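You operate a simulated robot arm through the tools that you are given. There is no shell and no other tool.

Carry out the task below with a simulated robot arm. There is one attempt and no reset: what you move stays moved.

TASK
Set the controls near the top of the seed test bench. At the end: the seed spout is turned to over the dish; the seeds knob is turned to 100; the bath knob is turned to medium; the water knob is turned to open; whatever was shut is shut again. Leave all else as you found it, and nothing knocked over.
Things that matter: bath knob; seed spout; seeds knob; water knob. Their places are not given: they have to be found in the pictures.

Only the result counts: the job must be done as asked and must still hold three seconds after the hand-in. Knocking over, shifting, dropping, spilling or breaking anything else fails it.

THE ROBOT
A 7-joint arm with a two-finger gripper, fixed in place. Base frame: the origin is at the foot of the arm, x ahead of it, y to its left, z up; the work surface is at about z = 800. Lengths are in mm, angles in rad, forces in N, time in s.
With the tool pointing down near the work surface it reaches from about 340 to 720 mm from the base axis. Its first joint turns from -1.152 to 1.152 rad. Payload 2.45 kg.
The tool frame sits at the grasp point between the pads (the TCP): z along the fingers, y along the line on which they close. The tips reach 26 mm beyond it. Largest opening 96 mm; the body of the gripper starts 69 mm behind the TCP.
Orientation is that of the tool frame in the base frame, as a unit quaternion [w, x, y, z]. With the fingers straight down and closing along the base's y, the tool's x points along the base's -x, its y along +y and its z along -z.

THE INTERFACE
- The arm moves only by the tool jog_arm. Its argument "commands" is a list of rows, each an object (a shift or turn left out is 0, a gripper value left out holds the last) with "gripper": the gripper command, from -1 (fully open) to 1 (shut), values between in proportion; "travel": the shift along the base's x, y, z in units of 250 mm (1.0 is 250 mm), a list of three; "delta_rot": the turn, a rotation vector about the base's x, y, z in units of 45 degrees (1.0 is 45 degrees), a list of three. In form: [{"gripper": gripper, "travel": [x, y, z], "delta_rot": [rx, ry, rz]}, ...]. A call has 1 to 20 rows; each row is the pose to reach, as a shift and turn from the pose commanded when the call began. A call with a number of a shift or a turn outside -1 to 1 is refused whole. A row lasts 0.2 s, in which the tool goes at most 50 mm and 0.15 rad; a call with a longer step from one row to the next is refused whole, and so is a gripper value outside its range. Where a pose cannot be reached the arm comes as near as it can. A force on the tool above 40 N (or 10 N above the force at the start of the call, whichever is more), or a blocked arm, ends the call early, and 0.2 s more pass. Each finger halts on what it meets, pressing with about 38 N; the grip force reading is that of the motor and also rises with nothing between the fingers. The clock runs only during rows and for 0.2 s after the last one: add rows that repeat a pose to give the fingers time. The reply holds the time, the measured pose of the TCP, the force on the tool along the base axes, the opening and the grip force, in the units named above and with some noise, with the torque about the TCP (base axes, N m) and any sound that the robot's microphone picked up.
- Cameras (640 x 400 px; columns grow to the right, rows downward): "scene" is fixed at [165, -396.6, 1425.7]; the picture's right is [0.71, -0.71, 0.00], its down [-0.48, -0.49, -0.73] and it looks along [0.51, 0.52, -0.69] (base axes); focal length 233 px, centre (320, 200). "wrist" rides on the gripper at [82, 3, -98] in the tool frame; the picture's right is [-0.04, 1.00, 0.00], its down [-0.73, -0.03, -0.68] and it looks along [-0.68, -0.03, 0.73] (tool axes); focal length 256 px, centre (320, 200).
- grab_frame(camera): a new picture of that camera. No time passes.
- locate(camera, pixels): for up to 12 pixels [column, row] of the newest picture of that camera ("zoom" is the newest enlarged one), the place [x, y, z] in the base frame of the surface seen there, good to about 3 mm, but the place of the scene camera against the robot may be out by one fixed shift of up to 18 mm in any direction. No time passes.
- close_up(camera, box): a new picture of the part [left, top, right, bottom] of that camera's present view, enlarged. No time passes.
- finish_job(): hands the job in; it is judged then, once.

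Unless the task says otherwise, let go and move clear before handing in.

The tools are called after "Request:" as a command line: name --argument value ..., lists and objects as JSON in quotes. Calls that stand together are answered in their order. jog_arm: Moves the arm, as the interface text tells. Its arguments: {"type":"object","properties":{"commands":{"type":"array"}},"required":["commands"]} The other tools are called the same way: grab_frame (camera) takes a picture; locate (camera, pixels) gives the place of the surface under pixels of a picture; close_up (camera, box) takes an enlarged picture of a part of a camera's view; finish_job () hands the job in.

At the start:

```text
time_s: 0.0
tcp_pos: [427.7, 127.8, 1208.1]
tcp_rot: [0.0, 0.0, 1.0, 0.001]
ft_force: [0.5, -0.3, 0.6]
ft_torque: [-0.03, -0.03, 0.0]
gripper_width: 95.9
grasp_force: 0.1
```

scene: 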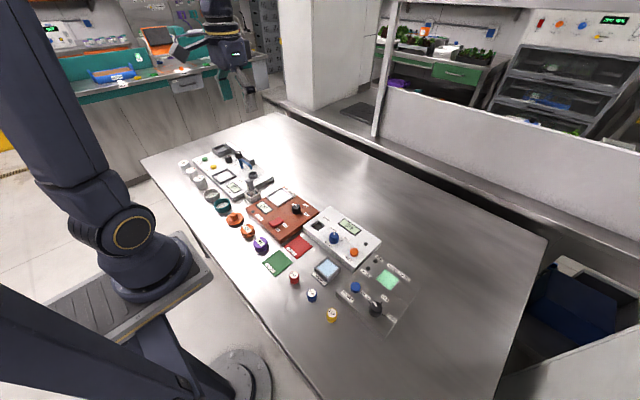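
wrist: 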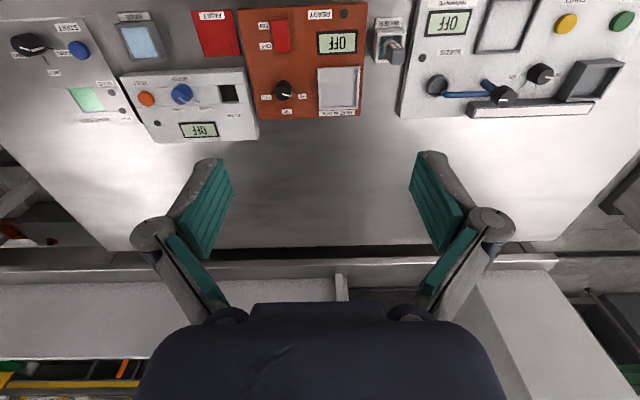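

The scene shows a bench with several panels around (200-400, 150-340). I'll take enlarged views to read the labels.

Request:
close_up --camera "scene" --box '[170, 135, 290, 210]'

Request:
close_up --camera "scene" --box '[230, 180, 350, 255]'

Request:
close_up --camera "scene" --box '[290, 200, 430, 340]'

Request:
close_up --camera "wrist" --box '[360, 0, 640, 130]'

Request:
close_up --camera "wrist" --box '[110, 0, 390, 150]'

Request:
close_up --camera "wrist" --box '[0, 0, 200, 130]'

```text
5.33 times, centred on (230, 172) of scene
```

zoom: 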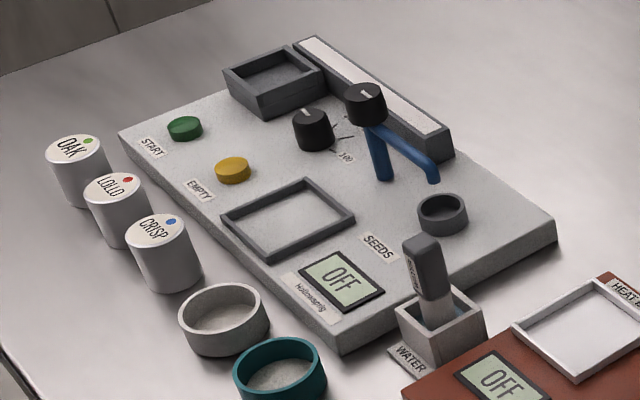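

```text
5.33 times, centred on (290, 218) of scene
```

zoom: 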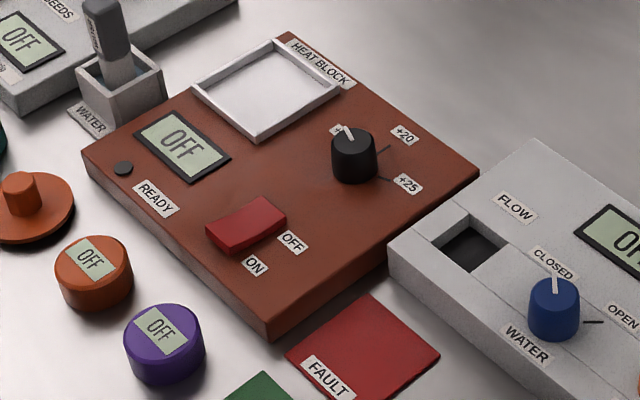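

```text
2.86 times, centred on (360, 270) of scene
```

zoom: 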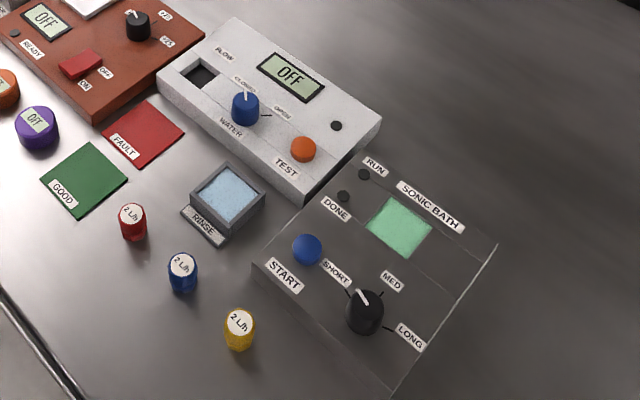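

```text
2.29 times, centred on (500, 65) of wrist
```

zoom: 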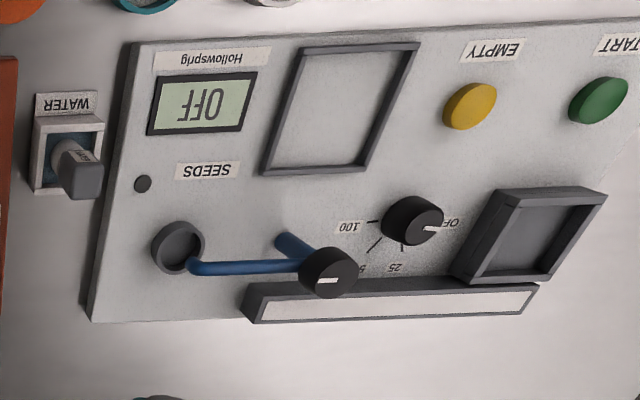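

```text
2.29 times, centred on (250, 75) of wrist
```

zoom: 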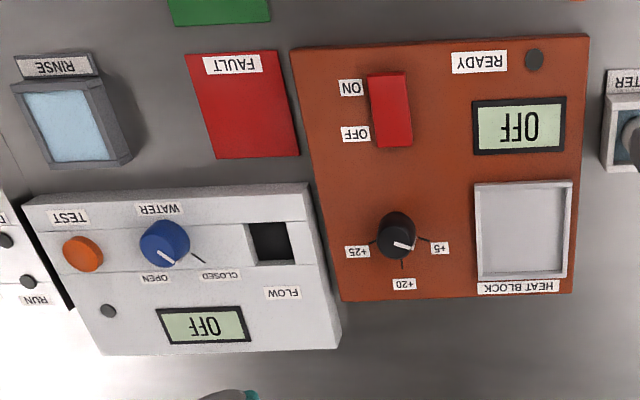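

```text
3.08 times, centred on (100, 65) of wrist
```

zoom: 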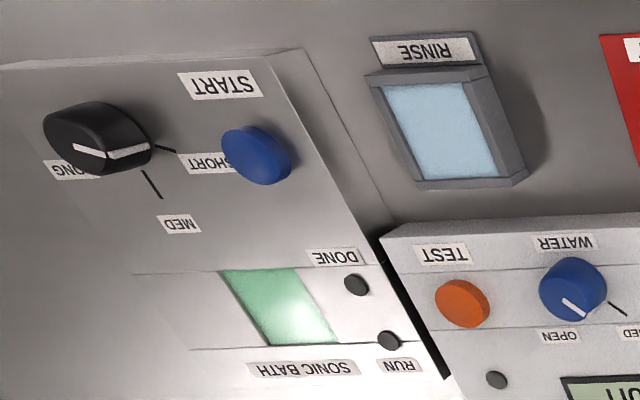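

The panels are readable: seeds panel (left), flow panel with the water knob (330,238 in scene), sonic bath panel (375,308). I'll check for covers and locate points.

Request:
close_up --camera "scene" --box '[330, 245, 430, 345]'

Request:
close_up --camera "scene" --box '[300, 205, 390, 265]'

Request:
close_up --camera "scene" --box '[205, 140, 275, 200]'

Request:
grab_frame --camera "wrist"

Request:
locate --camera "wrist" --pixels '[[29, 44], [181, 92], [281, 89], [540, 73], [503, 96], [436, 85], [470, 95], [60, 60], [100, 115], [20, 90], [200, 80], [590, 40]]'

Request:
locate --camera "scene" --pixels '[[376, 306], [333, 236], [295, 208], [229, 158], [238, 153], [253, 175], [241, 165], [390, 280], [410, 290], [400, 320], [360, 310], [350, 240]]'

```text
4.00 times, centred on (380, 295) of scene
```

zoom: 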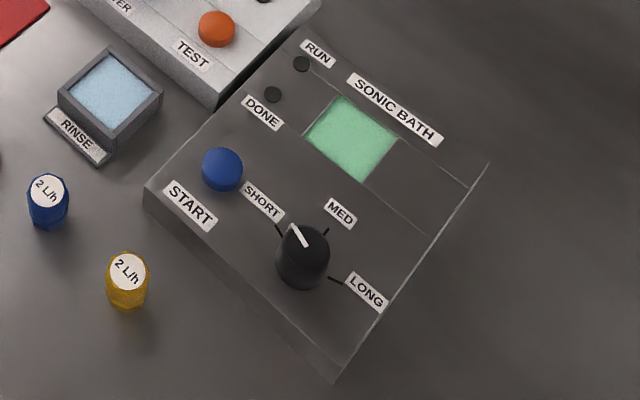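

```text
6.67 times, centred on (345, 235) of scene
```

zoom: 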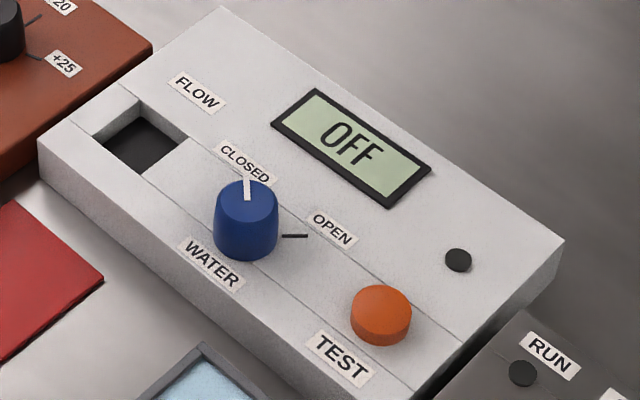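

```text
6.67 times, centred on (240, 170) of scene
```

zoom: 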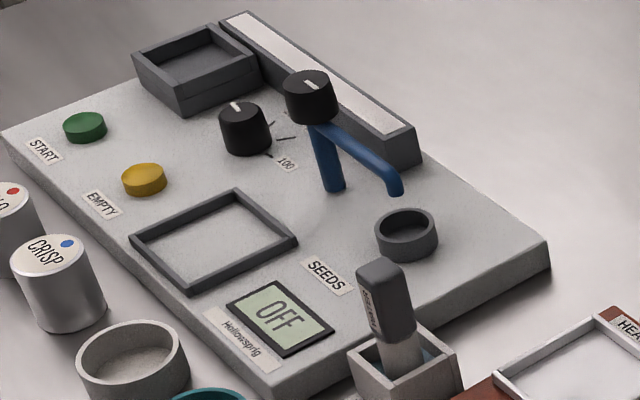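

```text
taken
```

wrist: 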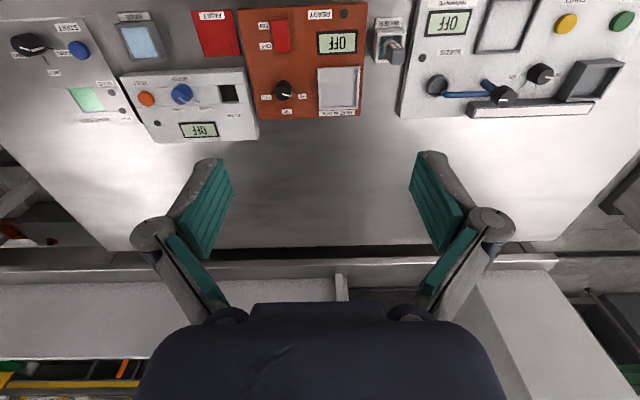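

```text
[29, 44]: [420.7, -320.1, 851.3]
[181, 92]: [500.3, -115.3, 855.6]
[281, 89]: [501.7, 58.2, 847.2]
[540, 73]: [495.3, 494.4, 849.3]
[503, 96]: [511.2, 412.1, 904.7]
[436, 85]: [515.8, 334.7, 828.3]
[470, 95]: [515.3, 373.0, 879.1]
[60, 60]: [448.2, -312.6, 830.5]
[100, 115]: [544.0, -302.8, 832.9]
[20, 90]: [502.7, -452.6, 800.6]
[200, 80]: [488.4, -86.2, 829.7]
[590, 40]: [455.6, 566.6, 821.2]
```

```text
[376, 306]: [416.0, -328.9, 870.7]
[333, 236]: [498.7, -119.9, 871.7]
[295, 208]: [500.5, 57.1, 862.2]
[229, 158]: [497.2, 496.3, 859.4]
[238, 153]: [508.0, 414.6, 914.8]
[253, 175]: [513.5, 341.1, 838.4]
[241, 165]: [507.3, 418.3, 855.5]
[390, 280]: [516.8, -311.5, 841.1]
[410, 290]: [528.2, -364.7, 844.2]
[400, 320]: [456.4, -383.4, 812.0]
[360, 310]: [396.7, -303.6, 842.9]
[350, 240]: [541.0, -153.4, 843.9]
```

From the wrist, the knobs are: bath at about (420,-320), water (500,-115), seeds (495,494), spout knob (511,412,905). I'll move over the seeds panel for a better view of which container is the dish.

Request:
jog_arm --commands '[{"travel": [-0.03, 0.14, -0.06]}, {"travel": [-0.06, 0.28, -0.12]}, {"travel": [-0.09, 0.42, -0.18]}, {"travel": [-0.12, 0.56, -0.24]}, {"travel": [-0.15, 0.7, -0.3]}, {"travel": [-0.18, 0.84, -0.36]}, {"travel": [-0.21, 0.98, -0.42]}, {"travel": [-0.22, 1.0, -0.56]}, {"travel": [-0.24, 1.0, -0.72]}, {"travel": [-0.24, 1.0, -0.8]}, {"travel": [-0.24, 1.0, -0.8]}]'

Request:
jog_arm --commands '[{"travel": [0, 0.15, 0]}, {"travel": [0, 0.25, 0]}, {"travel": [0, 0.25, 0]}]'

Request:
grab_frame --camera "wrist"

```text
time_s: 2.4
tcp_pos: [365.7, 378.9, 1007.1]
tcp_rot: [0.0, 0.0, 1.0, 0.0]
ft_force: [-0.8, -0.3, 0.2]
ft_torque: [0.02, 0.01, 0.01]
gripper_width: 96.0
grasp_force: 0.0
```

```text
time_s: 3.2
tcp_pos: [367.2, 440.4, 1005.7]
tcp_rot: [0.0, 0.001, 1.0, 0.001]
ft_force: [0.4, 0.1, -0.5]
ft_torque: [0.0, 0.0, -0.01]
gripper_width: 96.1
grasp_force: 0.2
```

```text
taken
```

wrist: 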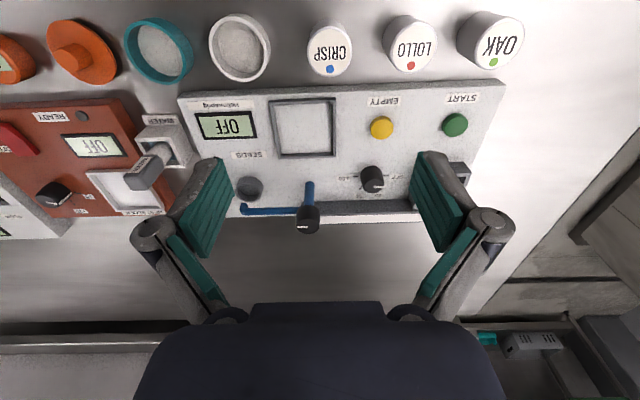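

Request:
close_up --camera "wrist" --box '[170, 80, 490, 250]'

Request:
locate --camera "wrist" --pixels '[[308, 217], [310, 192], [243, 208], [278, 209], [248, 188], [302, 128], [275, 150], [332, 155], [277, 103], [332, 103], [373, 172], [308, 230]]'

```text
2.00 times, centred on (330, 165) of wrist
```

zoom: 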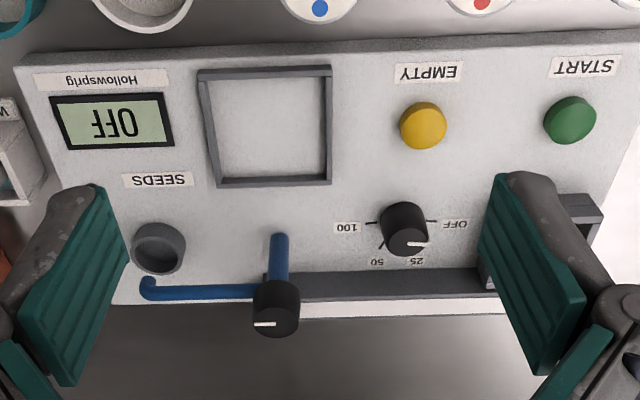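

```text
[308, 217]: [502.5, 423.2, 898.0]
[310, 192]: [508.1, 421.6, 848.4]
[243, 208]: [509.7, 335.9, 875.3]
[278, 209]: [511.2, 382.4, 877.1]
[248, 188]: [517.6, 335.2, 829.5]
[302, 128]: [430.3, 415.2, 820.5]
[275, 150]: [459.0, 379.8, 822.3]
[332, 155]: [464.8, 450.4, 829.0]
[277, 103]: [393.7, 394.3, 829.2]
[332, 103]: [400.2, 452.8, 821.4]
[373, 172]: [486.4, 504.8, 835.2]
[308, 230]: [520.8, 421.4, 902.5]
```

The spout pivots at about (511,421) and its tip (510,336) is now over the round cup at (517,335). The square frame centred near (429,416) is 82 mm from the pivot, so it looks like the dish place. I'll enlarge both knobs to measure them.

Request:
close_up --camera "wrist" --box '[330, 145, 430, 215]'

Request:
locate --camera "zoom" --pixels '[[100, 215], [160, 170], [190, 172], [240, 280], [270, 270], [300, 250], [340, 195], [260, 190], [220, 120], [270, 130], [420, 170], [560, 300]]'

Request:
close_up --camera "wrist" --box '[230, 170, 350, 250]'

Request:
locate --camera "zoom" --pixels '[[415, 340], [360, 345], [415, 375], [470, 345], [415, 310], [415, 270], [425, 150], [425, 110], [60, 210], [240, 210], [100, 100], [150, 30]]'

```text
5.71 times, centred on (380, 180) of wrist
```

zoom: 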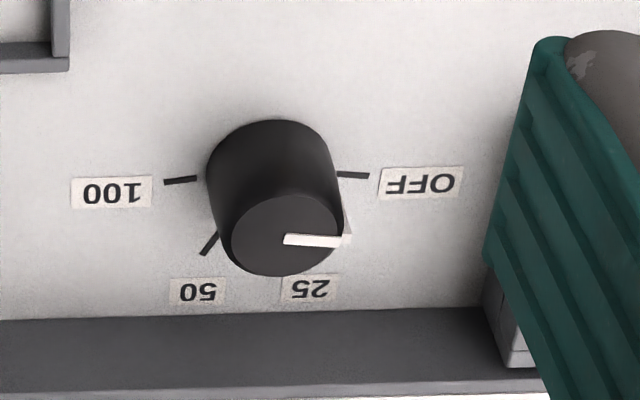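

```text
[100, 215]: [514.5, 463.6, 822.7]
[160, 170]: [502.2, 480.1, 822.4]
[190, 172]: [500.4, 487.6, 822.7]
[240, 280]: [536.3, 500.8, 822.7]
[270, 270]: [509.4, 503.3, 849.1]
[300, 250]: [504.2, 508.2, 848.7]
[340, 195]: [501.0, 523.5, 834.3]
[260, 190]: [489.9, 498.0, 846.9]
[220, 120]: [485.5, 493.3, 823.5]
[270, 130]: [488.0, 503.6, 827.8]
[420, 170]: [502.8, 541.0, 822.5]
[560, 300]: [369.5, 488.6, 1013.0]
```

```text
5.00 times, centred on (290, 210) of wrist
```

zoom: 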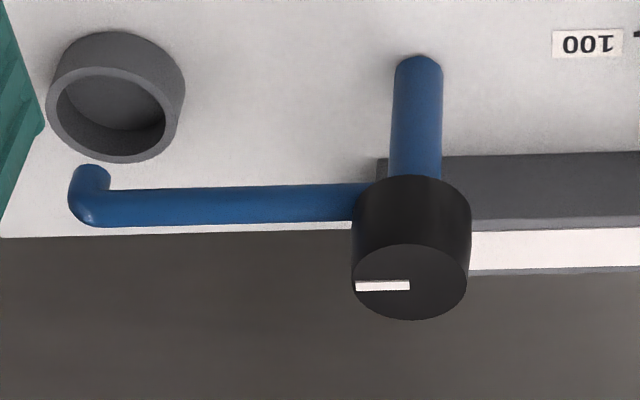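

```text
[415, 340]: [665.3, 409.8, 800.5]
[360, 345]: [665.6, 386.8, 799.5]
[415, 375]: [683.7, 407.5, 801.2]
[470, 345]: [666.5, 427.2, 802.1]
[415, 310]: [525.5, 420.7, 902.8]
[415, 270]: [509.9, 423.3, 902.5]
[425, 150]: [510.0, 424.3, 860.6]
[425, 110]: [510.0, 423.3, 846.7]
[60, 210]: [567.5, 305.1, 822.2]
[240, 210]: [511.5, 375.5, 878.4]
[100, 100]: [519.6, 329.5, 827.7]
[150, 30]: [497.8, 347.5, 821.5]
```

The spout knob centre is about (515,421), top z 902, with its pointer along −y. The frame centre (430.6,418.5) is 85 mm away in the −x direction, so the spout needs about a 90° clockwise turn. I'll move over the knob with the gripper turned +90°, so the fingers straddle the pipe.

Request:
jog_arm --commands '[{"travel": [0.098, -0.013, 0], "delta_rot": [0, 0, 0.167]}, {"travel": [0.196, -0.026, 0], "delta_rot": [0, 0, 0.333]}, {"travel": [0.295, -0.039, 0], "delta_rot": [0, 0, 0.5]}, {"travel": [0.393, -0.051, 0], "delta_rot": [0, 0, 0.667]}, {"travel": [0.491, -0.064, 0], "delta_rot": [0, 0, 0.833]}, {"travel": [0.589, -0.077, 0], "delta_rot": [0, 0, 1.0]}, {"travel": [0.589, -0.077, 0], "delta_rot": [0, 0, 1.0]}]'

Request:
jog_arm --commands '[{"delta_rot": [0, 0, 0.167]}, {"delta_rot": [0, 0, 0.333]}, {"delta_rot": [0, 0, 0.5]}, {"delta_rot": [0, 0, 0.667]}, {"delta_rot": [0, 0, 0.833]}, {"delta_rot": [0, 0, 1.0]}, {"delta_rot": [0, 0, 1.0]}]'

Request:
grab_frame --camera "wrist"

Request:
close_up --camera "scene" --box '[190, 100, 310, 200]'

```text
time_s: 4.8
tcp_pos: [515.2, 421.6, 1006.7]
tcp_rot: [0.0, -0.383, 0.924, 0.0]
ft_force: [-0.1, 0.1, 0.6]
ft_torque: [-0.03, 0.0, 0.01]
gripper_width: 96.1
grasp_force: 0.0
```

```text
time_s: 6.4
tcp_pos: [514.4, 421.4, 1005.8]
tcp_rot: [0.0, 0.707, -0.707, 0.0]
ft_force: [0.2, 0.1, -0.2]
ft_torque: [-0.02, 0.0, -0.04]
gripper_width: 96.0
grasp_force: 0.0
```

```text
taken
```

wrist: 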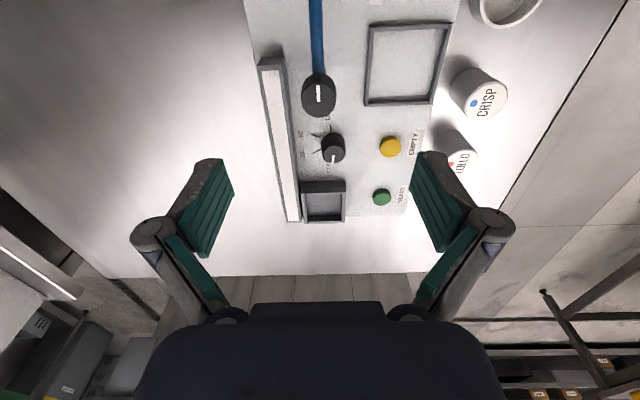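

```text
4.00 times, centred on (250, 150) of scene
```

zoom: 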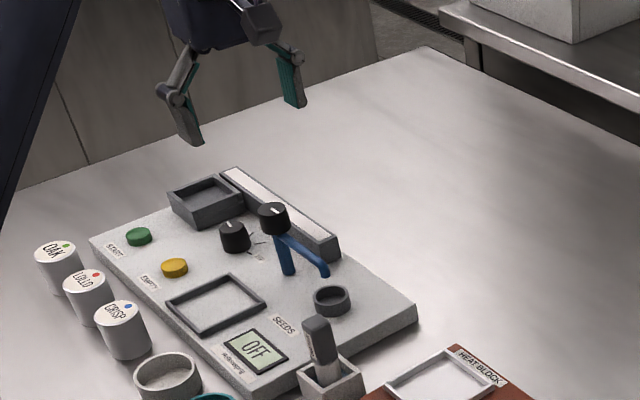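

The gripper is now turned 90° above the knob, which shows at (319,95) in the wrist view. I'll measure the knob centre from this second angle.

Request:
close_up --camera "wrist" --box '[270, 50, 390, 125]'

Request:
locate --camera "zoom" --pixels '[[260, 250], [230, 240], [290, 240], [260, 200], [250, 60]]'

Request:
close_up --camera "wrist" --box '[280, 120, 390, 189]'

```text
5.33 times, centred on (330, 88) of wrist
```

zoom: 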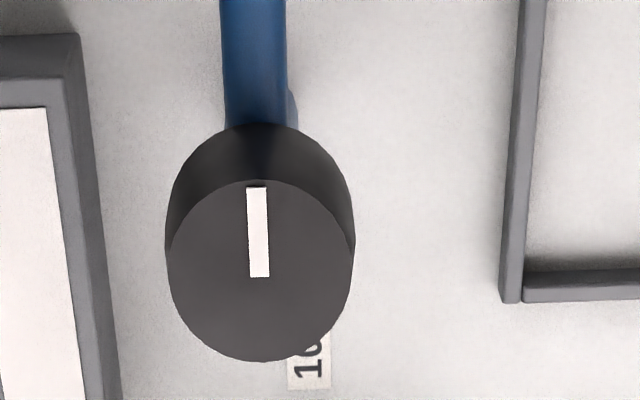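

```text
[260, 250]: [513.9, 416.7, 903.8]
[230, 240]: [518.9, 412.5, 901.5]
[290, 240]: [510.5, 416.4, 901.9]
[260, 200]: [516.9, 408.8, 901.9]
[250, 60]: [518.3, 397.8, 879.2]
```

```text
5.80 times, centred on (335, 154) of wrist
```

zoom: 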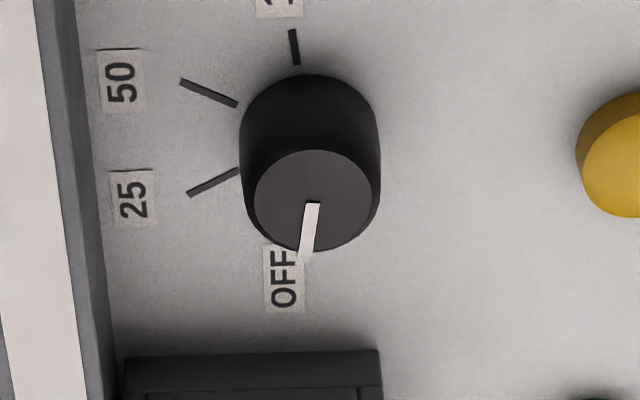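

Both views put the knob centre at (515.3,420.3), about 28 mm wide, z 878–903. I'll descend to TCP z≈909 and close on it.

Request:
jog_arm --commands '[{"gripper": -1, "travel": [0, 0, -0.15]}, {"gripper": -1, "travel": [0, 0, -0.28]}, {"gripper": -1, "travel": [0, 0, -0.36]}, {"gripper": -1, "travel": [0, -0.002, -0.394]}, {"gripper": -1, "travel": [0, -0.002, -0.394]}]'

Request:
jog_arm --commands '[{"gripper": 0.0}, {"gripper": 0.3}, {"gripper": 1}, {"gripper": 1}, {"gripper": 1}, {"gripper": 1}, {"gripper": 1}, {"gripper": 1}]'

Request:
grab_frame --camera "wrist"

```text
time_s: 7.6
tcp_pos: [515.4, 420.4, 908.6]
tcp_rot: [0.0, 0.708, -0.706, 0.0]
ft_force: [-0.9, -0.5, 0.3]
ft_torque: [-0.01, 0.0, -0.01]
gripper_width: 96.1
grasp_force: 0.1
```

```text
time_s: 9.4
tcp_pos: [514.3, 420.6, 908.6]
tcp_rot: [0.0, 0.707, -0.707, 0.0]
ft_force: [0.6, 0.6, 0.8]
ft_torque: [-0.02, 0.0, 0.0]
gripper_width: 28.6
grasp_force: 44.6
```

```text
taken
```

wrist: 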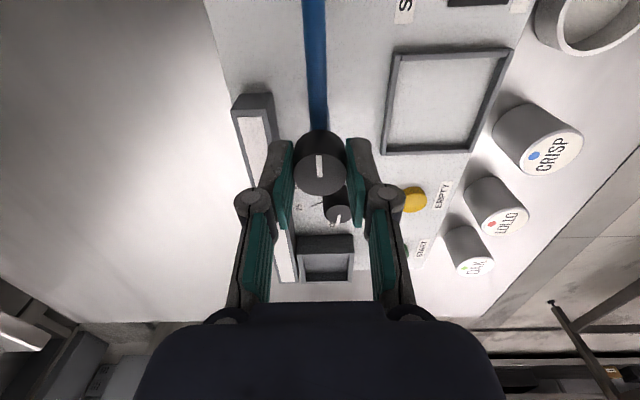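

The knob is gripped (28.6 mm, 44 N). I'll turn it the first 45° clockwise.

Request:
jog_arm --commands '[{"gripper": 1, "delta_rot": [0, 0, -0.1]}, {"gripper": 1, "delta_rot": [0, 0, -0.25]}, {"gripper": 1, "delta_rot": [0, 0, -0.4]}, {"gripper": 1, "delta_rot": [0, 0, -0.55]}, {"gripper": 1, "delta_rot": [0, 0, -0.7]}, {"gripper": 1, "delta_rot": [0, 0, -0.85]}, {"gripper": 1, "delta_rot": [0, 0, -1.0]}, {"gripper": 1, "delta_rot": [0, 0, -1.0]}]'

Request:
grab_frame --camera "wrist"

```text
time_s: 11.2
tcp_pos: [515.2, 421.4, 909.2]
tcp_rot: [0.001, -0.382, 0.924, -0.001]
ft_force: [14.4, 5.2, -4.8]
ft_torque: [0.25, -0.66, 0.02]
gripper_width: 28.5
grasp_force: 45.1
```

```text
taken
```

wrist: 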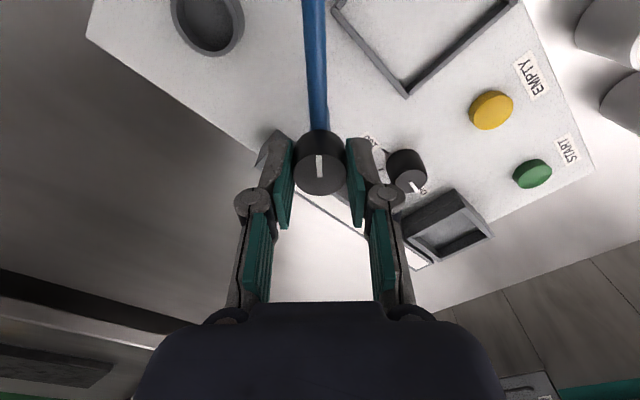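

The spout turned with the knob and has left the cup. I'll continue for the remaining ~44°.

Request:
jog_arm --commands '[{"gripper": 1, "delta_rot": [0, 0, -0.1]}, {"gripper": 1, "delta_rot": [0, 0, -0.25]}, {"gripper": 1, "delta_rot": [0, 0, -0.4]}, {"gripper": 1, "delta_rot": [0, 0, -0.55]}, {"gripper": 1, "delta_rot": [0, 0, -0.7]}, {"gripper": 1, "delta_rot": [0, 0, -0.85]}, {"gripper": 1, "delta_rot": [0, 0, -0.97]}, {"gripper": 1, "delta_rot": [0, 0, -0.97]}]'

Request:
grab_frame --camera "wrist"

Request:
close_up --camera "scene" --box '[190, 120, 310, 200]'

```text
time_s: 13.0
tcp_pos: [516.1, 420.4, 908.9]
tcp_rot: [0.002, -0.012, 1.0, 0.0]
ft_force: [16.9, 0.3, 3.9]
ft_torque: [-0.04, -1.36, -0.01]
gripper_width: 28.6
grasp_force: 45.1
```

```text
taken
```

wrist: 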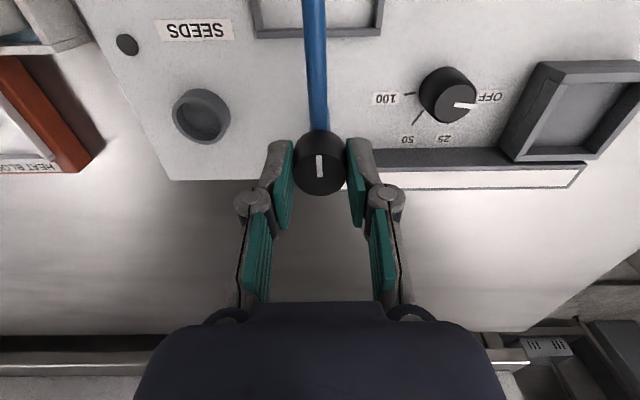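

```text
5.00 times, centred on (250, 160) of scene
```

zoom: 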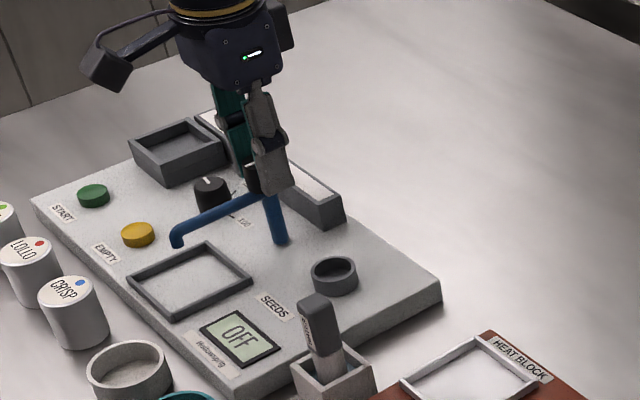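

The spout now points along −x, with its tip above the square frame. I'll release and rise.

Request:
jog_arm --commands '[{"gripper": 0.2}, {"gripper": 0.0}, {"gripper": -0.2}, {"gripper": -0.2}, {"gripper": -0.2}, {"gripper": -0.2, "travel": [0, 0, 0.1]}, {"gripper": -0.2, "travel": [0, 0, 0.25]}, {"gripper": -0.2, "travel": [0, 0, 0.4]}, {"gripper": -0.2, "travel": [0, 0, 0.4]}]'

Request:
jog_arm --commands '[{"gripper": -0.2, "travel": [-0.15, 0, 0]}, {"gripper": -0.2, "travel": [-0.3, 0, 0]}, {"gripper": -0.2, "travel": [-0.45, 0, 0]}, {"gripper": -0.2, "travel": [-0.6, 0.0, 0]}, {"gripper": -0.2, "travel": [-0.6, 0.0, 0]}]'

Request:
grab_frame --camera "wrist"

Request:
close_up --camera "scene" --box '[190, 130, 290, 200]'

```text
time_s: 15.0
tcp_pos: [514.1, 421.0, 1011.5]
tcp_rot: [0.0, -0.012, 1.0, 0.0]
ft_force: [-0.7, -0.5, 0.5]
ft_torque: [0.02, 0.01, 0.02]
gripper_width: 57.5
grasp_force: 0.0
```

```text
time_s: 16.2
tcp_pos: [363.5, 421.5, 1010.0]
tcp_rot: [0.0, -0.011, 1.0, -0.001]
ft_force: [0.3, 0.8, 0.1]
ft_torque: [-0.02, 0.02, 0.0]
gripper_width: 57.7
grasp_force: 0.0
```

```text
taken
```

wrist: 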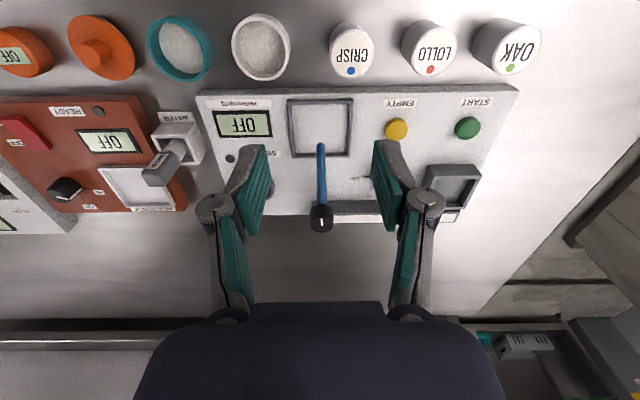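

```text
5.71 times, centred on (240, 165) of scene
```

zoom: 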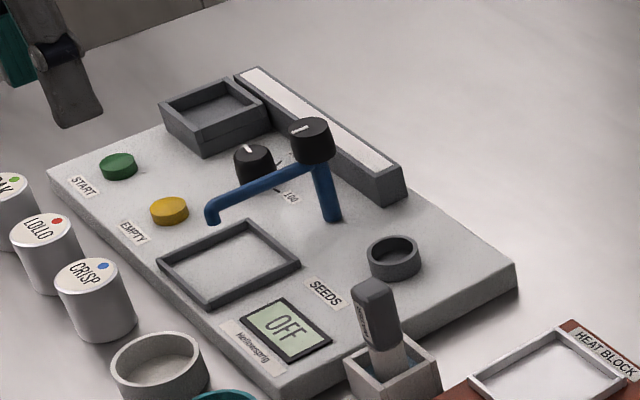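

The spout tip is above the frame centre. The seeds knob centre is about (502.5,504.5), top z 850, with its ticks at ±28° and ±84° about +x, so OFF→100 is a 168° clockwise turn. I'll check the heights of nearby parts first.

Request:
locate --camera "wrist" --pixels '[[360, 208], [360, 215], [340, 203], [427, 170], [428, 195], [452, 168], [450, 190], [468, 128], [396, 128], [320, 150], [441, 212], [320, 180]]'

Request:
jog_arm --commands '[{"gripper": -0.2, "travel": [0.09, 0.056, 0], "delta_rot": [0, 0, 0.16]}, {"gripper": -0.2, "travel": [0.18, 0.112, 0], "delta_rot": [0, 0, 0.32]}, {"gripper": -0.2, "travel": [0.27, 0.168, 0], "delta_rot": [0, 0, 0.48]}, {"gripper": -0.2, "travel": [0.36, 0.224, 0], "delta_rot": [0, 0, 0.64]}, {"gripper": -0.2, "travel": [0.45, 0.28, 0], "delta_rot": [0, 0, 0.8]}, {"gripper": -0.2, "travel": [0.55, 0.336, 0], "delta_rot": [0, 0, 0.97]}, {"gripper": -0.2, "travel": [0.55, 0.336, 0], "delta_rot": [0, 0, 0.97]}]'

Request:
jog_arm --commands '[{"delta_rot": [0, 0, 0.167]}, {"delta_rot": [0, 0, 0.333]}, {"delta_rot": [0, 0, 0.5]}, {"delta_rot": [0, 0, 0.667]}, {"delta_rot": [0, 0, 0.833]}, {"delta_rot": [0, 0, 1.0]}, {"delta_rot": [0, 0, 1.0]}]'

Request:
jog_arm --commands '[{"delta_rot": [0, 0, 0.167]}, {"delta_rot": [0, 0, 0.333]}, {"delta_rot": [0, 0, 0.5]}, {"delta_rot": [0, 0, 0.667]}, {"delta_rot": [0, 0, 0.8]}, {"delta_rot": [0, 0, 0.8]}]'

Request:
grab_frame --camera "wrist"

```text
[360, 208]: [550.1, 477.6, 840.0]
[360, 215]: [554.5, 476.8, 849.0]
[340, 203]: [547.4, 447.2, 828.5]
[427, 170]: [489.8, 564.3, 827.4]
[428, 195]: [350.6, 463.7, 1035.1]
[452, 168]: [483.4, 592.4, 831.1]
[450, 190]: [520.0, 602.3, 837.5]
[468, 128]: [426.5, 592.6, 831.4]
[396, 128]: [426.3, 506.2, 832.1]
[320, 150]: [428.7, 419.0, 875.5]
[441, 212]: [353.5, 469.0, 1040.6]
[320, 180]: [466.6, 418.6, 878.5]
```

```text
time_s: 17.8
tcp_pos: [492.7, 480.7, 1014.1]
tcp_rot: [-0.001, -0.383, 0.924, -0.001]
ft_force: [-0.2, -0.6, 0.2]
ft_torque: [-0.02, 0.02, 0.03]
gripper_width: 57.6
grasp_force: 0.0
out of reach, approached as far as the arm can: row 6, 7
```

```text
time_s: 19.4
tcp_pos: [492.5, 480.4, 1013.4]
tcp_rot: [0.0, -0.707, 0.707, 0.0]
ft_force: [-1.0, -0.3, -0.3]
ft_torque: [0.03, -0.03, 0.0]
gripper_width: 57.8
grasp_force: 0.1
```

```text
time_s: 20.8
tcp_pos: [492.5, 479.5, 1013.6]
tcp_rot: [0.0, 0.892, -0.453, 0.0]
ft_force: [0.3, -0.1, 0.0]
ft_torque: [-0.03, 0.02, 0.04]
gripper_width: 57.6
grasp_force: 0.0
```

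```text
taken
```

wrist: 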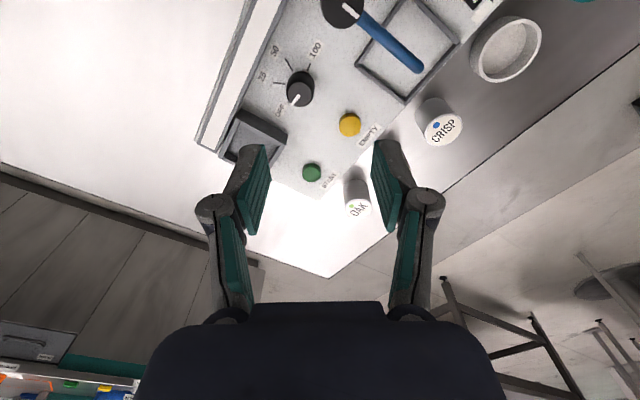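

The arm stopped short at radius ~688 because of the height. Yaw reached about 126°. I'll go down to z≈890, then move out over the seeds knob.

Request:
jog_arm --commands '[{"gripper": 0.1, "travel": [0, 0, -0.18]}, {"gripper": 0.15, "travel": [0, 0, -0.34]}, {"gripper": 0.15, "travel": [0, 0, -0.48]}, {"gripper": 0.15, "travel": [0, 0, -0.48]}, {"gripper": 0.15, "travel": [0.02, 0.05, -0.48]}, {"gripper": 0.15, "travel": [0.04, 0.098, -0.48]}, {"gripper": 0.15, "travel": [0.04, 0.098, -0.48]}]'

Request:
grab_frame --camera "wrist"

Request:
close_up --camera "scene" --box '[190, 110, 290, 180]'

```text
time_s: 22.4
tcp_pos: [494.1, 489.9, 892.6]
tcp_rot: [-0.001, 0.892, -0.453, 0.0]
ft_force: [0.2, 0.1, 0.2]
ft_torque: [0.02, -0.02, 0.0]
gripper_width: 40.8
grasp_force: 0.1
out of reach, approached as far as the arm can: row 5, 6, 7
```

```text
taken
```

wrist: 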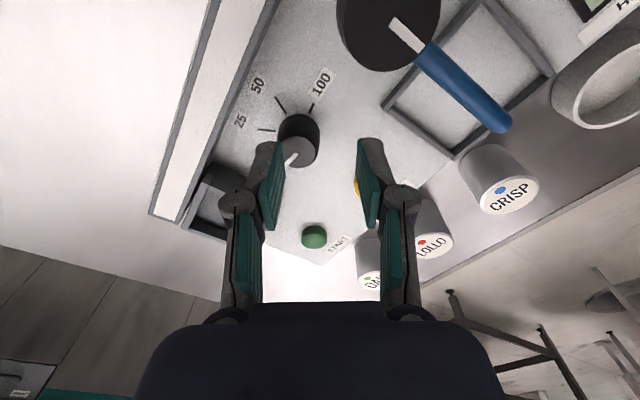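

```text
5.71 times, centred on (240, 145) of scene
```

zoom: 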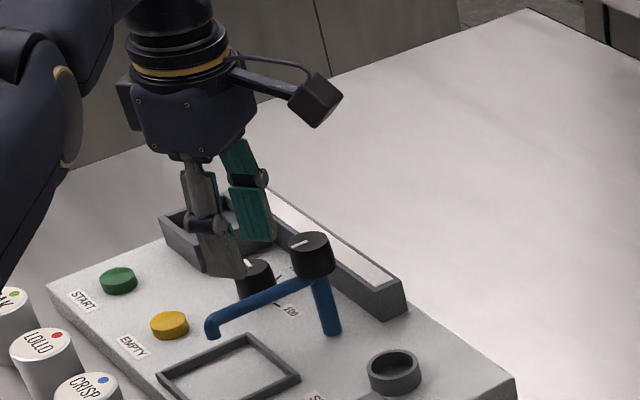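

With the tool vertical the arm reaches only radius ~696 here, and the knob is at 712. I'll turn back to yaw 73° and lean the tool 8° with the tips outward, in the plane of the pads, then move out in three short strokes.

Request:
jog_arm --commands '[{"gripper": 0.15, "delta_rot": [0, 0, -0.167]}, {"gripper": 0.15, "delta_rot": [0, 0, -0.333]}, {"gripper": 0.15, "delta_rot": [0, 0, -0.5]}, {"gripper": 0.15, "delta_rot": [0, 0, -0.667]}, {"gripper": 0.15, "delta_rot": [0, 0, -0.833]}, {"gripper": 0.15, "delta_rot": [0, 0, -1.0]}, {"gripper": 0.15, "delta_rot": [0, 0, -1.0]}]'

Request:
jog_arm --commands '[{"gripper": 0.15, "delta_rot": [0, 0, -0.178]}, {"gripper": 0.15, "delta_rot": [0, 0, -0.178]}]'

Request:
jog_arm --commands '[{"gripper": 0.15, "delta_rot": [0.085, -0.026, 0]}, {"gripper": 0.15, "delta_rot": [0.17, -0.052, 0]}, {"gripper": 0.15, "delta_rot": [0.17, -0.052, 0]}, {"gripper": 0.15, "travel": [0.014, 0.03, 0], "delta_rot": [0.17, -0.052, 0]}, {"gripper": 0.15, "travel": [0.028, 0.05, 0], "delta_rot": [0.17, -0.052, 0]}, {"gripper": 0.15, "travel": [0.028, 0.05, 0], "delta_rot": [0.17, -0.052, 0]}]'

Request:
grab_frame --camera "wrist"

Request:
close_up --camera "scene" --box '[190, 110, 290, 180]'

```text
time_s: 24.0
tcp_pos: [493.8, 488.9, 892.8]
tcp_rot: [0.0, -0.649, 0.761, 0.001]
ft_force: [0.3, -1.2, 0.8]
ft_torque: [0.02, 0.02, 0.0]
gripper_width: 40.7
grasp_force: 0.1
```

```text
time_s: 24.6
tcp_pos: [494.0, 489.3, 894.5]
tcp_rot: [0.0, -0.595, 0.804, 0.0]
ft_force: [-0.3, 0.5, -0.2]
ft_torque: [-0.02, 0.01, 0.01]
gripper_width: 41.0
grasp_force: 0.0
```

```text
time_s: 26.0
tcp_pos: [499.2, 501.9, 893.3]
tcp_rot: [0.056, -0.594, 0.801, 0.041]
ft_force: [0.3, -0.1, -0.4]
ft_torque: [0.0, -0.01, 0.04]
gripper_width: 40.7
grasp_force: 0.1
```

```text
taken
```

wrist: 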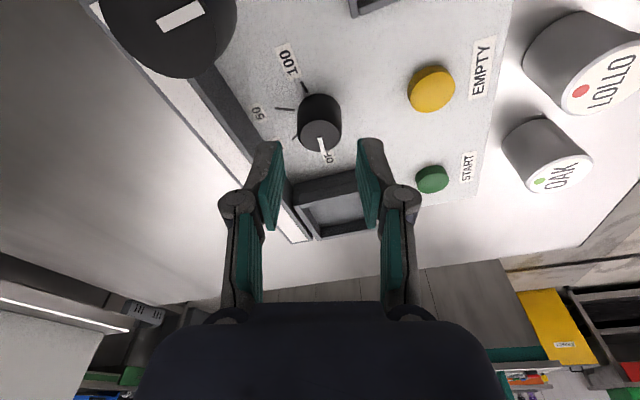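

```text
5.71 times, centred on (240, 145) of scene
```

zoom: 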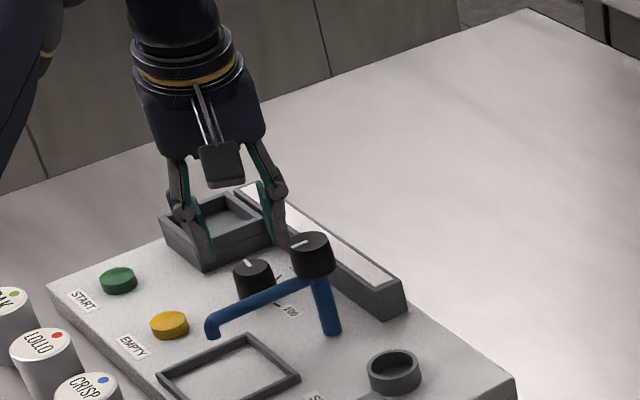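

The tool reached (499,502,893) with the lean. I'll zoom in to check that the knob is centred under the fingers.

Request:
close_up --camera "wrist" --box '[260, 80, 380, 155]'

Request:
locate --camera "zoom" --pixels '[[320, 260], [280, 280], [360, 280], [320, 330], [300, 320], [320, 235]]'

```text
5.33 times, centred on (320, 118) of wrist
```

zoom: 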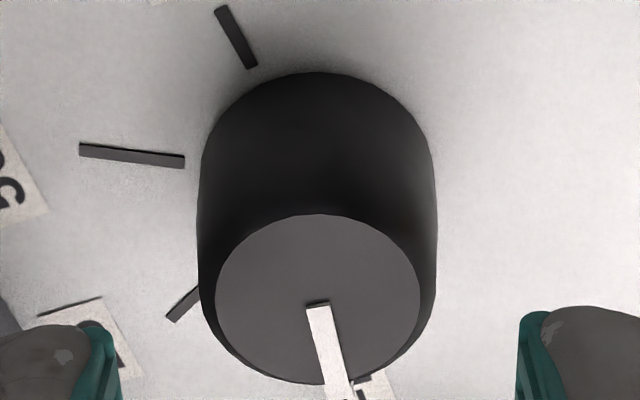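

```text
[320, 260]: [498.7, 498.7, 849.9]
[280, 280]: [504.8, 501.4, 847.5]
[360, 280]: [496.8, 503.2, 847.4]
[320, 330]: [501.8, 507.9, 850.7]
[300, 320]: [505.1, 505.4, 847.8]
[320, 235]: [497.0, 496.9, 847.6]
```

The knob centre is about (501.3,504), only 1–2 mm off the grasp axis. I'll descend to z≈857 and grip it.

Request:
jog_arm --commands '[{"gripper": 0.15, "travel": [0.004, 0, -0.06]}, {"gripper": 0.15, "travel": [0.005, 0, -0.12]}, {"gripper": 0.15, "travel": [0.005, 0, -0.145]}, {"gripper": 0.15, "travel": [0.005, 0, -0.145]}]'

Request:
jog_arm --commands '[{"gripper": 0.4}, {"gripper": 1}, {"gripper": 1}, {"gripper": 1}, {"gripper": 1}]'

Request:
grab_frame --camera "wrist"

Request:
close_up --camera "scene" --box '[190, 110, 290, 180]'

```text
time_s: 27.0
tcp_pos: [500.9, 503.7, 856.8]
tcp_rot: [0.056, -0.594, 0.802, 0.041]
ft_force: [0.5, -0.4, 0.7]
ft_torque: [0.0, 0.01, 0.0]
gripper_width: 40.8
grasp_force: 0.0
```

```text
time_s: 28.2
tcp_pos: [500.4, 502.8, 857.1]
tcp_rot: [0.056, -0.594, 0.801, 0.042]
ft_force: [-10.3, 2.6, 2.0]
ft_torque: [-0.24, 0.4, -0.02]
gripper_width: 28.5
grasp_force: 44.9
```

```text
taken
```

wrist: 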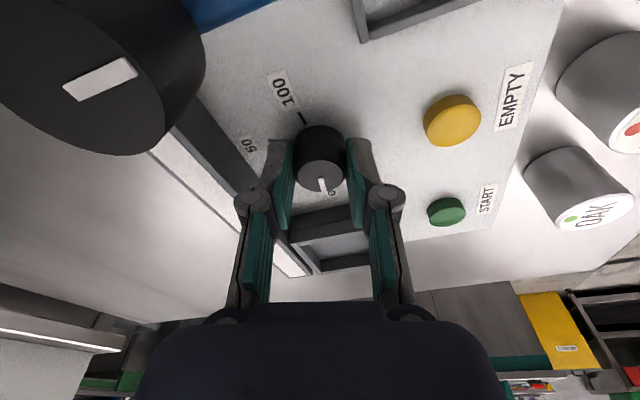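

```text
5.71 times, centred on (240, 145) of scene
```

zoom: 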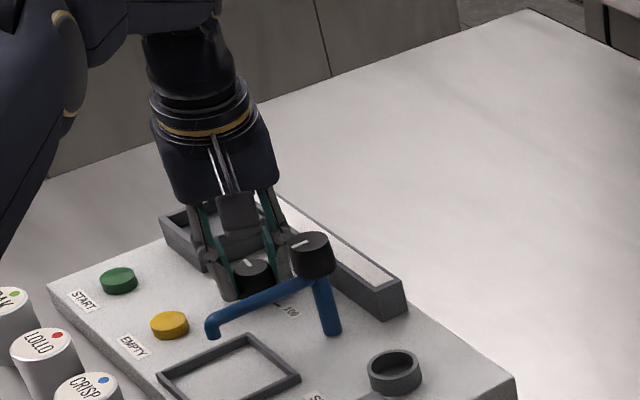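

Gripped at 28.5 mm. I'll turn clockwise in steps.

Request:
jog_arm --commands '[{"gripper": 1, "delta_rot": [0, 0, -0.1]}, {"gripper": 1, "delta_rot": [0, 0, -0.25]}, {"gripper": 1, "travel": [-0.001, 0.001, 0], "delta_rot": [0, 0, -0.4]}, {"gripper": 1, "travel": [-0.002, 0.002, 0], "delta_rot": [0, 0, -0.55]}, {"gripper": 1, "travel": [-0.003, 0.003, 0], "delta_rot": [0, 0, -0.7]}, {"gripper": 1, "travel": [-0.003, 0.003, 0], "delta_rot": [0, 0, -0.7]}]'

Request:
grab_frame --camera "wrist"

```text
time_s: 29.6
tcp_pos: [499.2, 503.3, 855.9]
tcp_rot: [0.064, -0.354, 0.933, 0.026]
ft_force: [-22.3, 2.3, 3.7]
ft_torque: [0.3, 0.03, 0.05]
gripper_width: 28.2
grasp_force: 45.1
```

```text
taken
```

wrist: 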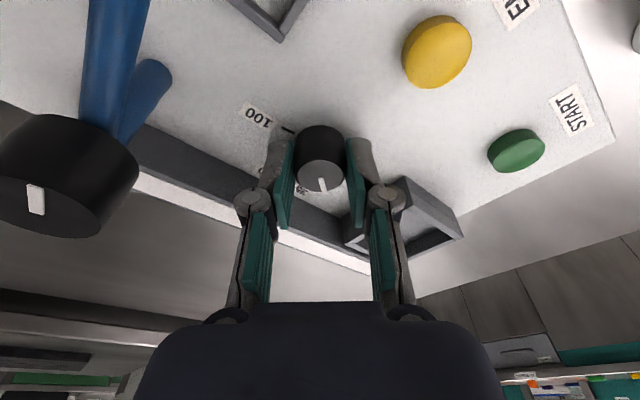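

The knob turned about 31°. The force of −22 N in x shows the tool is slightly too far in +x, so I'll ease back about 1.5 mm while finishing this stroke.

Request:
jog_arm --commands '[{"gripper": 1, "travel": [-0.006, 0.0, 0], "delta_rot": [0, 0, 0]}, {"gripper": 1, "travel": [-0.008, 0.001, 0], "delta_rot": [0, 0, -0.15]}, {"gripper": 1, "travel": [-0.009, 0.002, 0], "delta_rot": [0, 0, -0.3]}, {"gripper": 1, "travel": [-0.01, 0.003, 0], "delta_rot": [0, 0, -0.45]}, {"gripper": 1, "travel": [-0.01, 0.003, 0], "delta_rot": [0, 0, -0.544]}, {"gripper": 1, "travel": [-0.01, 0.003, 0], "delta_rot": [0, 0, -0.544]}]'

Request:
grab_frame --camera "wrist"

```text
time_s: 31.0
tcp_pos: [497.7, 504.9, 856.8]
tcp_rot: [0.071, -0.147, 0.987, 0.011]
ft_force: [-0.6, 15.1, -11.0]
ft_torque: [0.43, 0.17, 0.03]
gripper_width: 28.5
grasp_force: 45.2
```

```text
taken
```

wrist: 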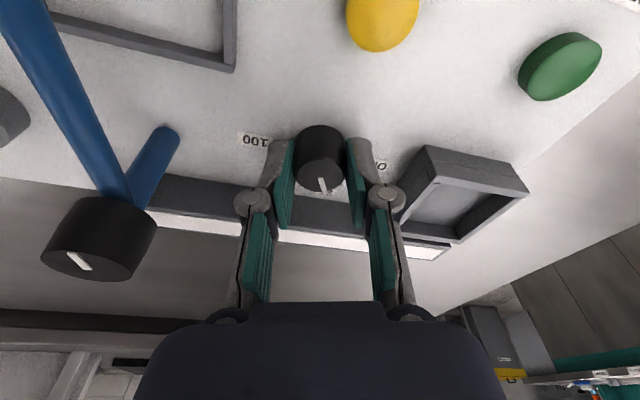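

The stroke of 56° is done (yaw 73→17) with the pointer still fixed relative to the fingers. I'll release, rise, and turn back for the second stroke.

Request:
jog_arm --commands '[{"gripper": 0.3}, {"gripper": 0.15}, {"gripper": 0.15}, {"gripper": 0.15}, {"gripper": 0.15, "travel": [0, 0, 0.08]}, {"gripper": 0.15, "travel": [0, 0, 0.15]}, {"gripper": 0.15, "travel": [0, 0, 0.15]}]'

Request:
close_up --camera "wrist" --box '[240, 70, 400, 170]'

Request:
jog_arm --commands '[{"gripper": 0.15, "delta_rot": [0, 0, 0.16]}, {"gripper": 0.15, "delta_rot": [0, 0, 0.32]}, {"gripper": 0.15, "delta_rot": [0, 0, 0.48]}, {"gripper": 0.15, "delta_rot": [0, 0, 0.64]}, {"gripper": 0.15, "delta_rot": [0, 0, 0.8]}, {"gripper": 0.15, "delta_rot": [0, 0, 0.95]}, {"gripper": 0.15, "delta_rot": [0, 0, 0.95]}]'

Request:
jog_arm --commands '[{"gripper": 0.15, "delta_rot": [0, 0, 0.15]}, {"gripper": 0.15, "delta_rot": [0, 0, 0.294]}, {"gripper": 0.15, "delta_rot": [0, 0, 0.294]}]'

Request:
close_up --camera "wrist" --box '[240, 70, 400, 170]'

```text
time_s: 32.6
tcp_pos: [498.3, 502.5, 895.4]
tcp_rot: [0.069, -0.148, 0.986, 0.01]
ft_force: [0.6, 0.5, -1.1]
ft_torque: [0.0, 0.0, 0.05]
gripper_width: 40.6
grasp_force: 0.0
```

```text
4.00 times, centred on (320, 120) of wrist
```

zoom: 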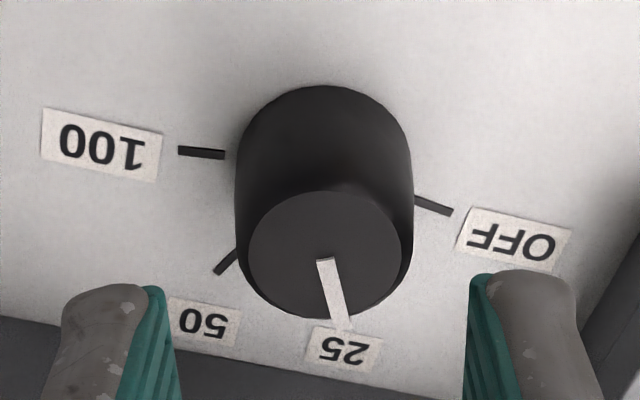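

```text
time_s: 34.2
tcp_pos: [498.7, 503.7, 893.7]
tcp_rot: [0.06, -0.498, 0.864, 0.035]
ft_force: [-0.6, -0.9, -0.5]
ft_torque: [0.03, 0.0, -0.02]
gripper_width: 40.6
grasp_force: 0.0
```

```text
time_s: 35.0
tcp_pos: [498.1, 503.1, 893.7]
tcp_rot: [0.057, -0.593, 0.802, 0.041]
ft_force: [0.3, -0.2, 0.4]
ft_torque: [0.0, 0.03, -0.02]
gripper_width: 41.0
grasp_force: 0.1
```

```text
4.00 times, centred on (320, 120) of wrist
```

zoom: 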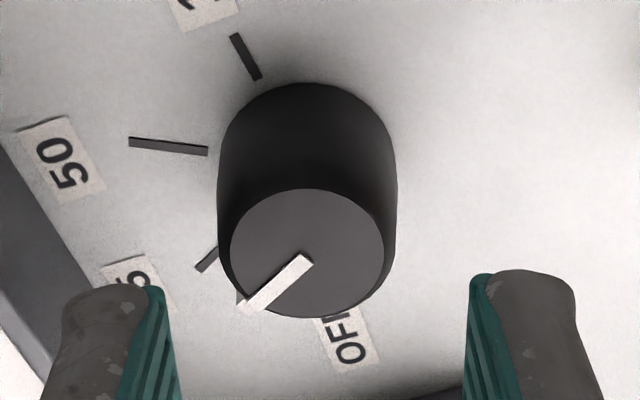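

The pointer sits on the 25 mark after the first stroke, as expected. I'll re-centre by about +2 mm in x, descend, and grip for the second stroke.

Request:
jog_arm --commands '[{"gripper": 0.15, "travel": [0.009, 0, -0.06]}, {"gripper": 0.15, "travel": [0.009, 0, -0.12]}, {"gripper": 0.15, "travel": [0.009, 0, -0.148]}, {"gripper": 0.15, "travel": [0.009, 0, -0.148]}, {"gripper": 0.4, "travel": [0.009, 0, -0.148]}, {"gripper": 1, "travel": [0.009, 0, -0.148]}, {"gripper": 1, "travel": [0.009, 0, -0.148]}, {"gripper": 1, "travel": [0.009, 0, -0.148]}, {"gripper": 1, "travel": [0.009, 0, -0.148]}]'

Request:
jog_arm --commands '[{"gripper": 1, "delta_rot": [0, 0, -0.1]}, {"gripper": 1, "travel": [-0.001, 0.001, 0], "delta_rot": [0, 0, -0.25]}, {"gripper": 1, "travel": [-0.002, 0.002, 0], "delta_rot": [0, 0, -0.4]}, {"gripper": 1, "travel": [-0.003, 0.003, 0], "delta_rot": [0, 0, -0.55]}, {"gripper": 1, "travel": [-0.004, 0.004, 0], "delta_rot": [0, 0, -0.7]}, {"gripper": 1, "travel": [-0.004, 0.004, 0], "delta_rot": [0, 0, -0.7]}]'

```text
time_s: 37.0
tcp_pos: [499.8, 503.7, 858.0]
tcp_rot: [0.056, -0.593, 0.802, 0.042]
ft_force: [3.4, 0.6, -2.3]
ft_torque: [0.12, -0.12, 0.01]
gripper_width: 28.7
grasp_force: 44.9
```

```text
time_s: 38.4
tcp_pos: [499.3, 503.8, 858.3]
tcp_rot: [0.065, -0.353, 0.933, 0.025]
ft_force: [-6.1, -14.3, 14.0]
ft_torque: [-0.74, 0.65, -0.03]
gripper_width: 28.3
grasp_force: 45.3
```

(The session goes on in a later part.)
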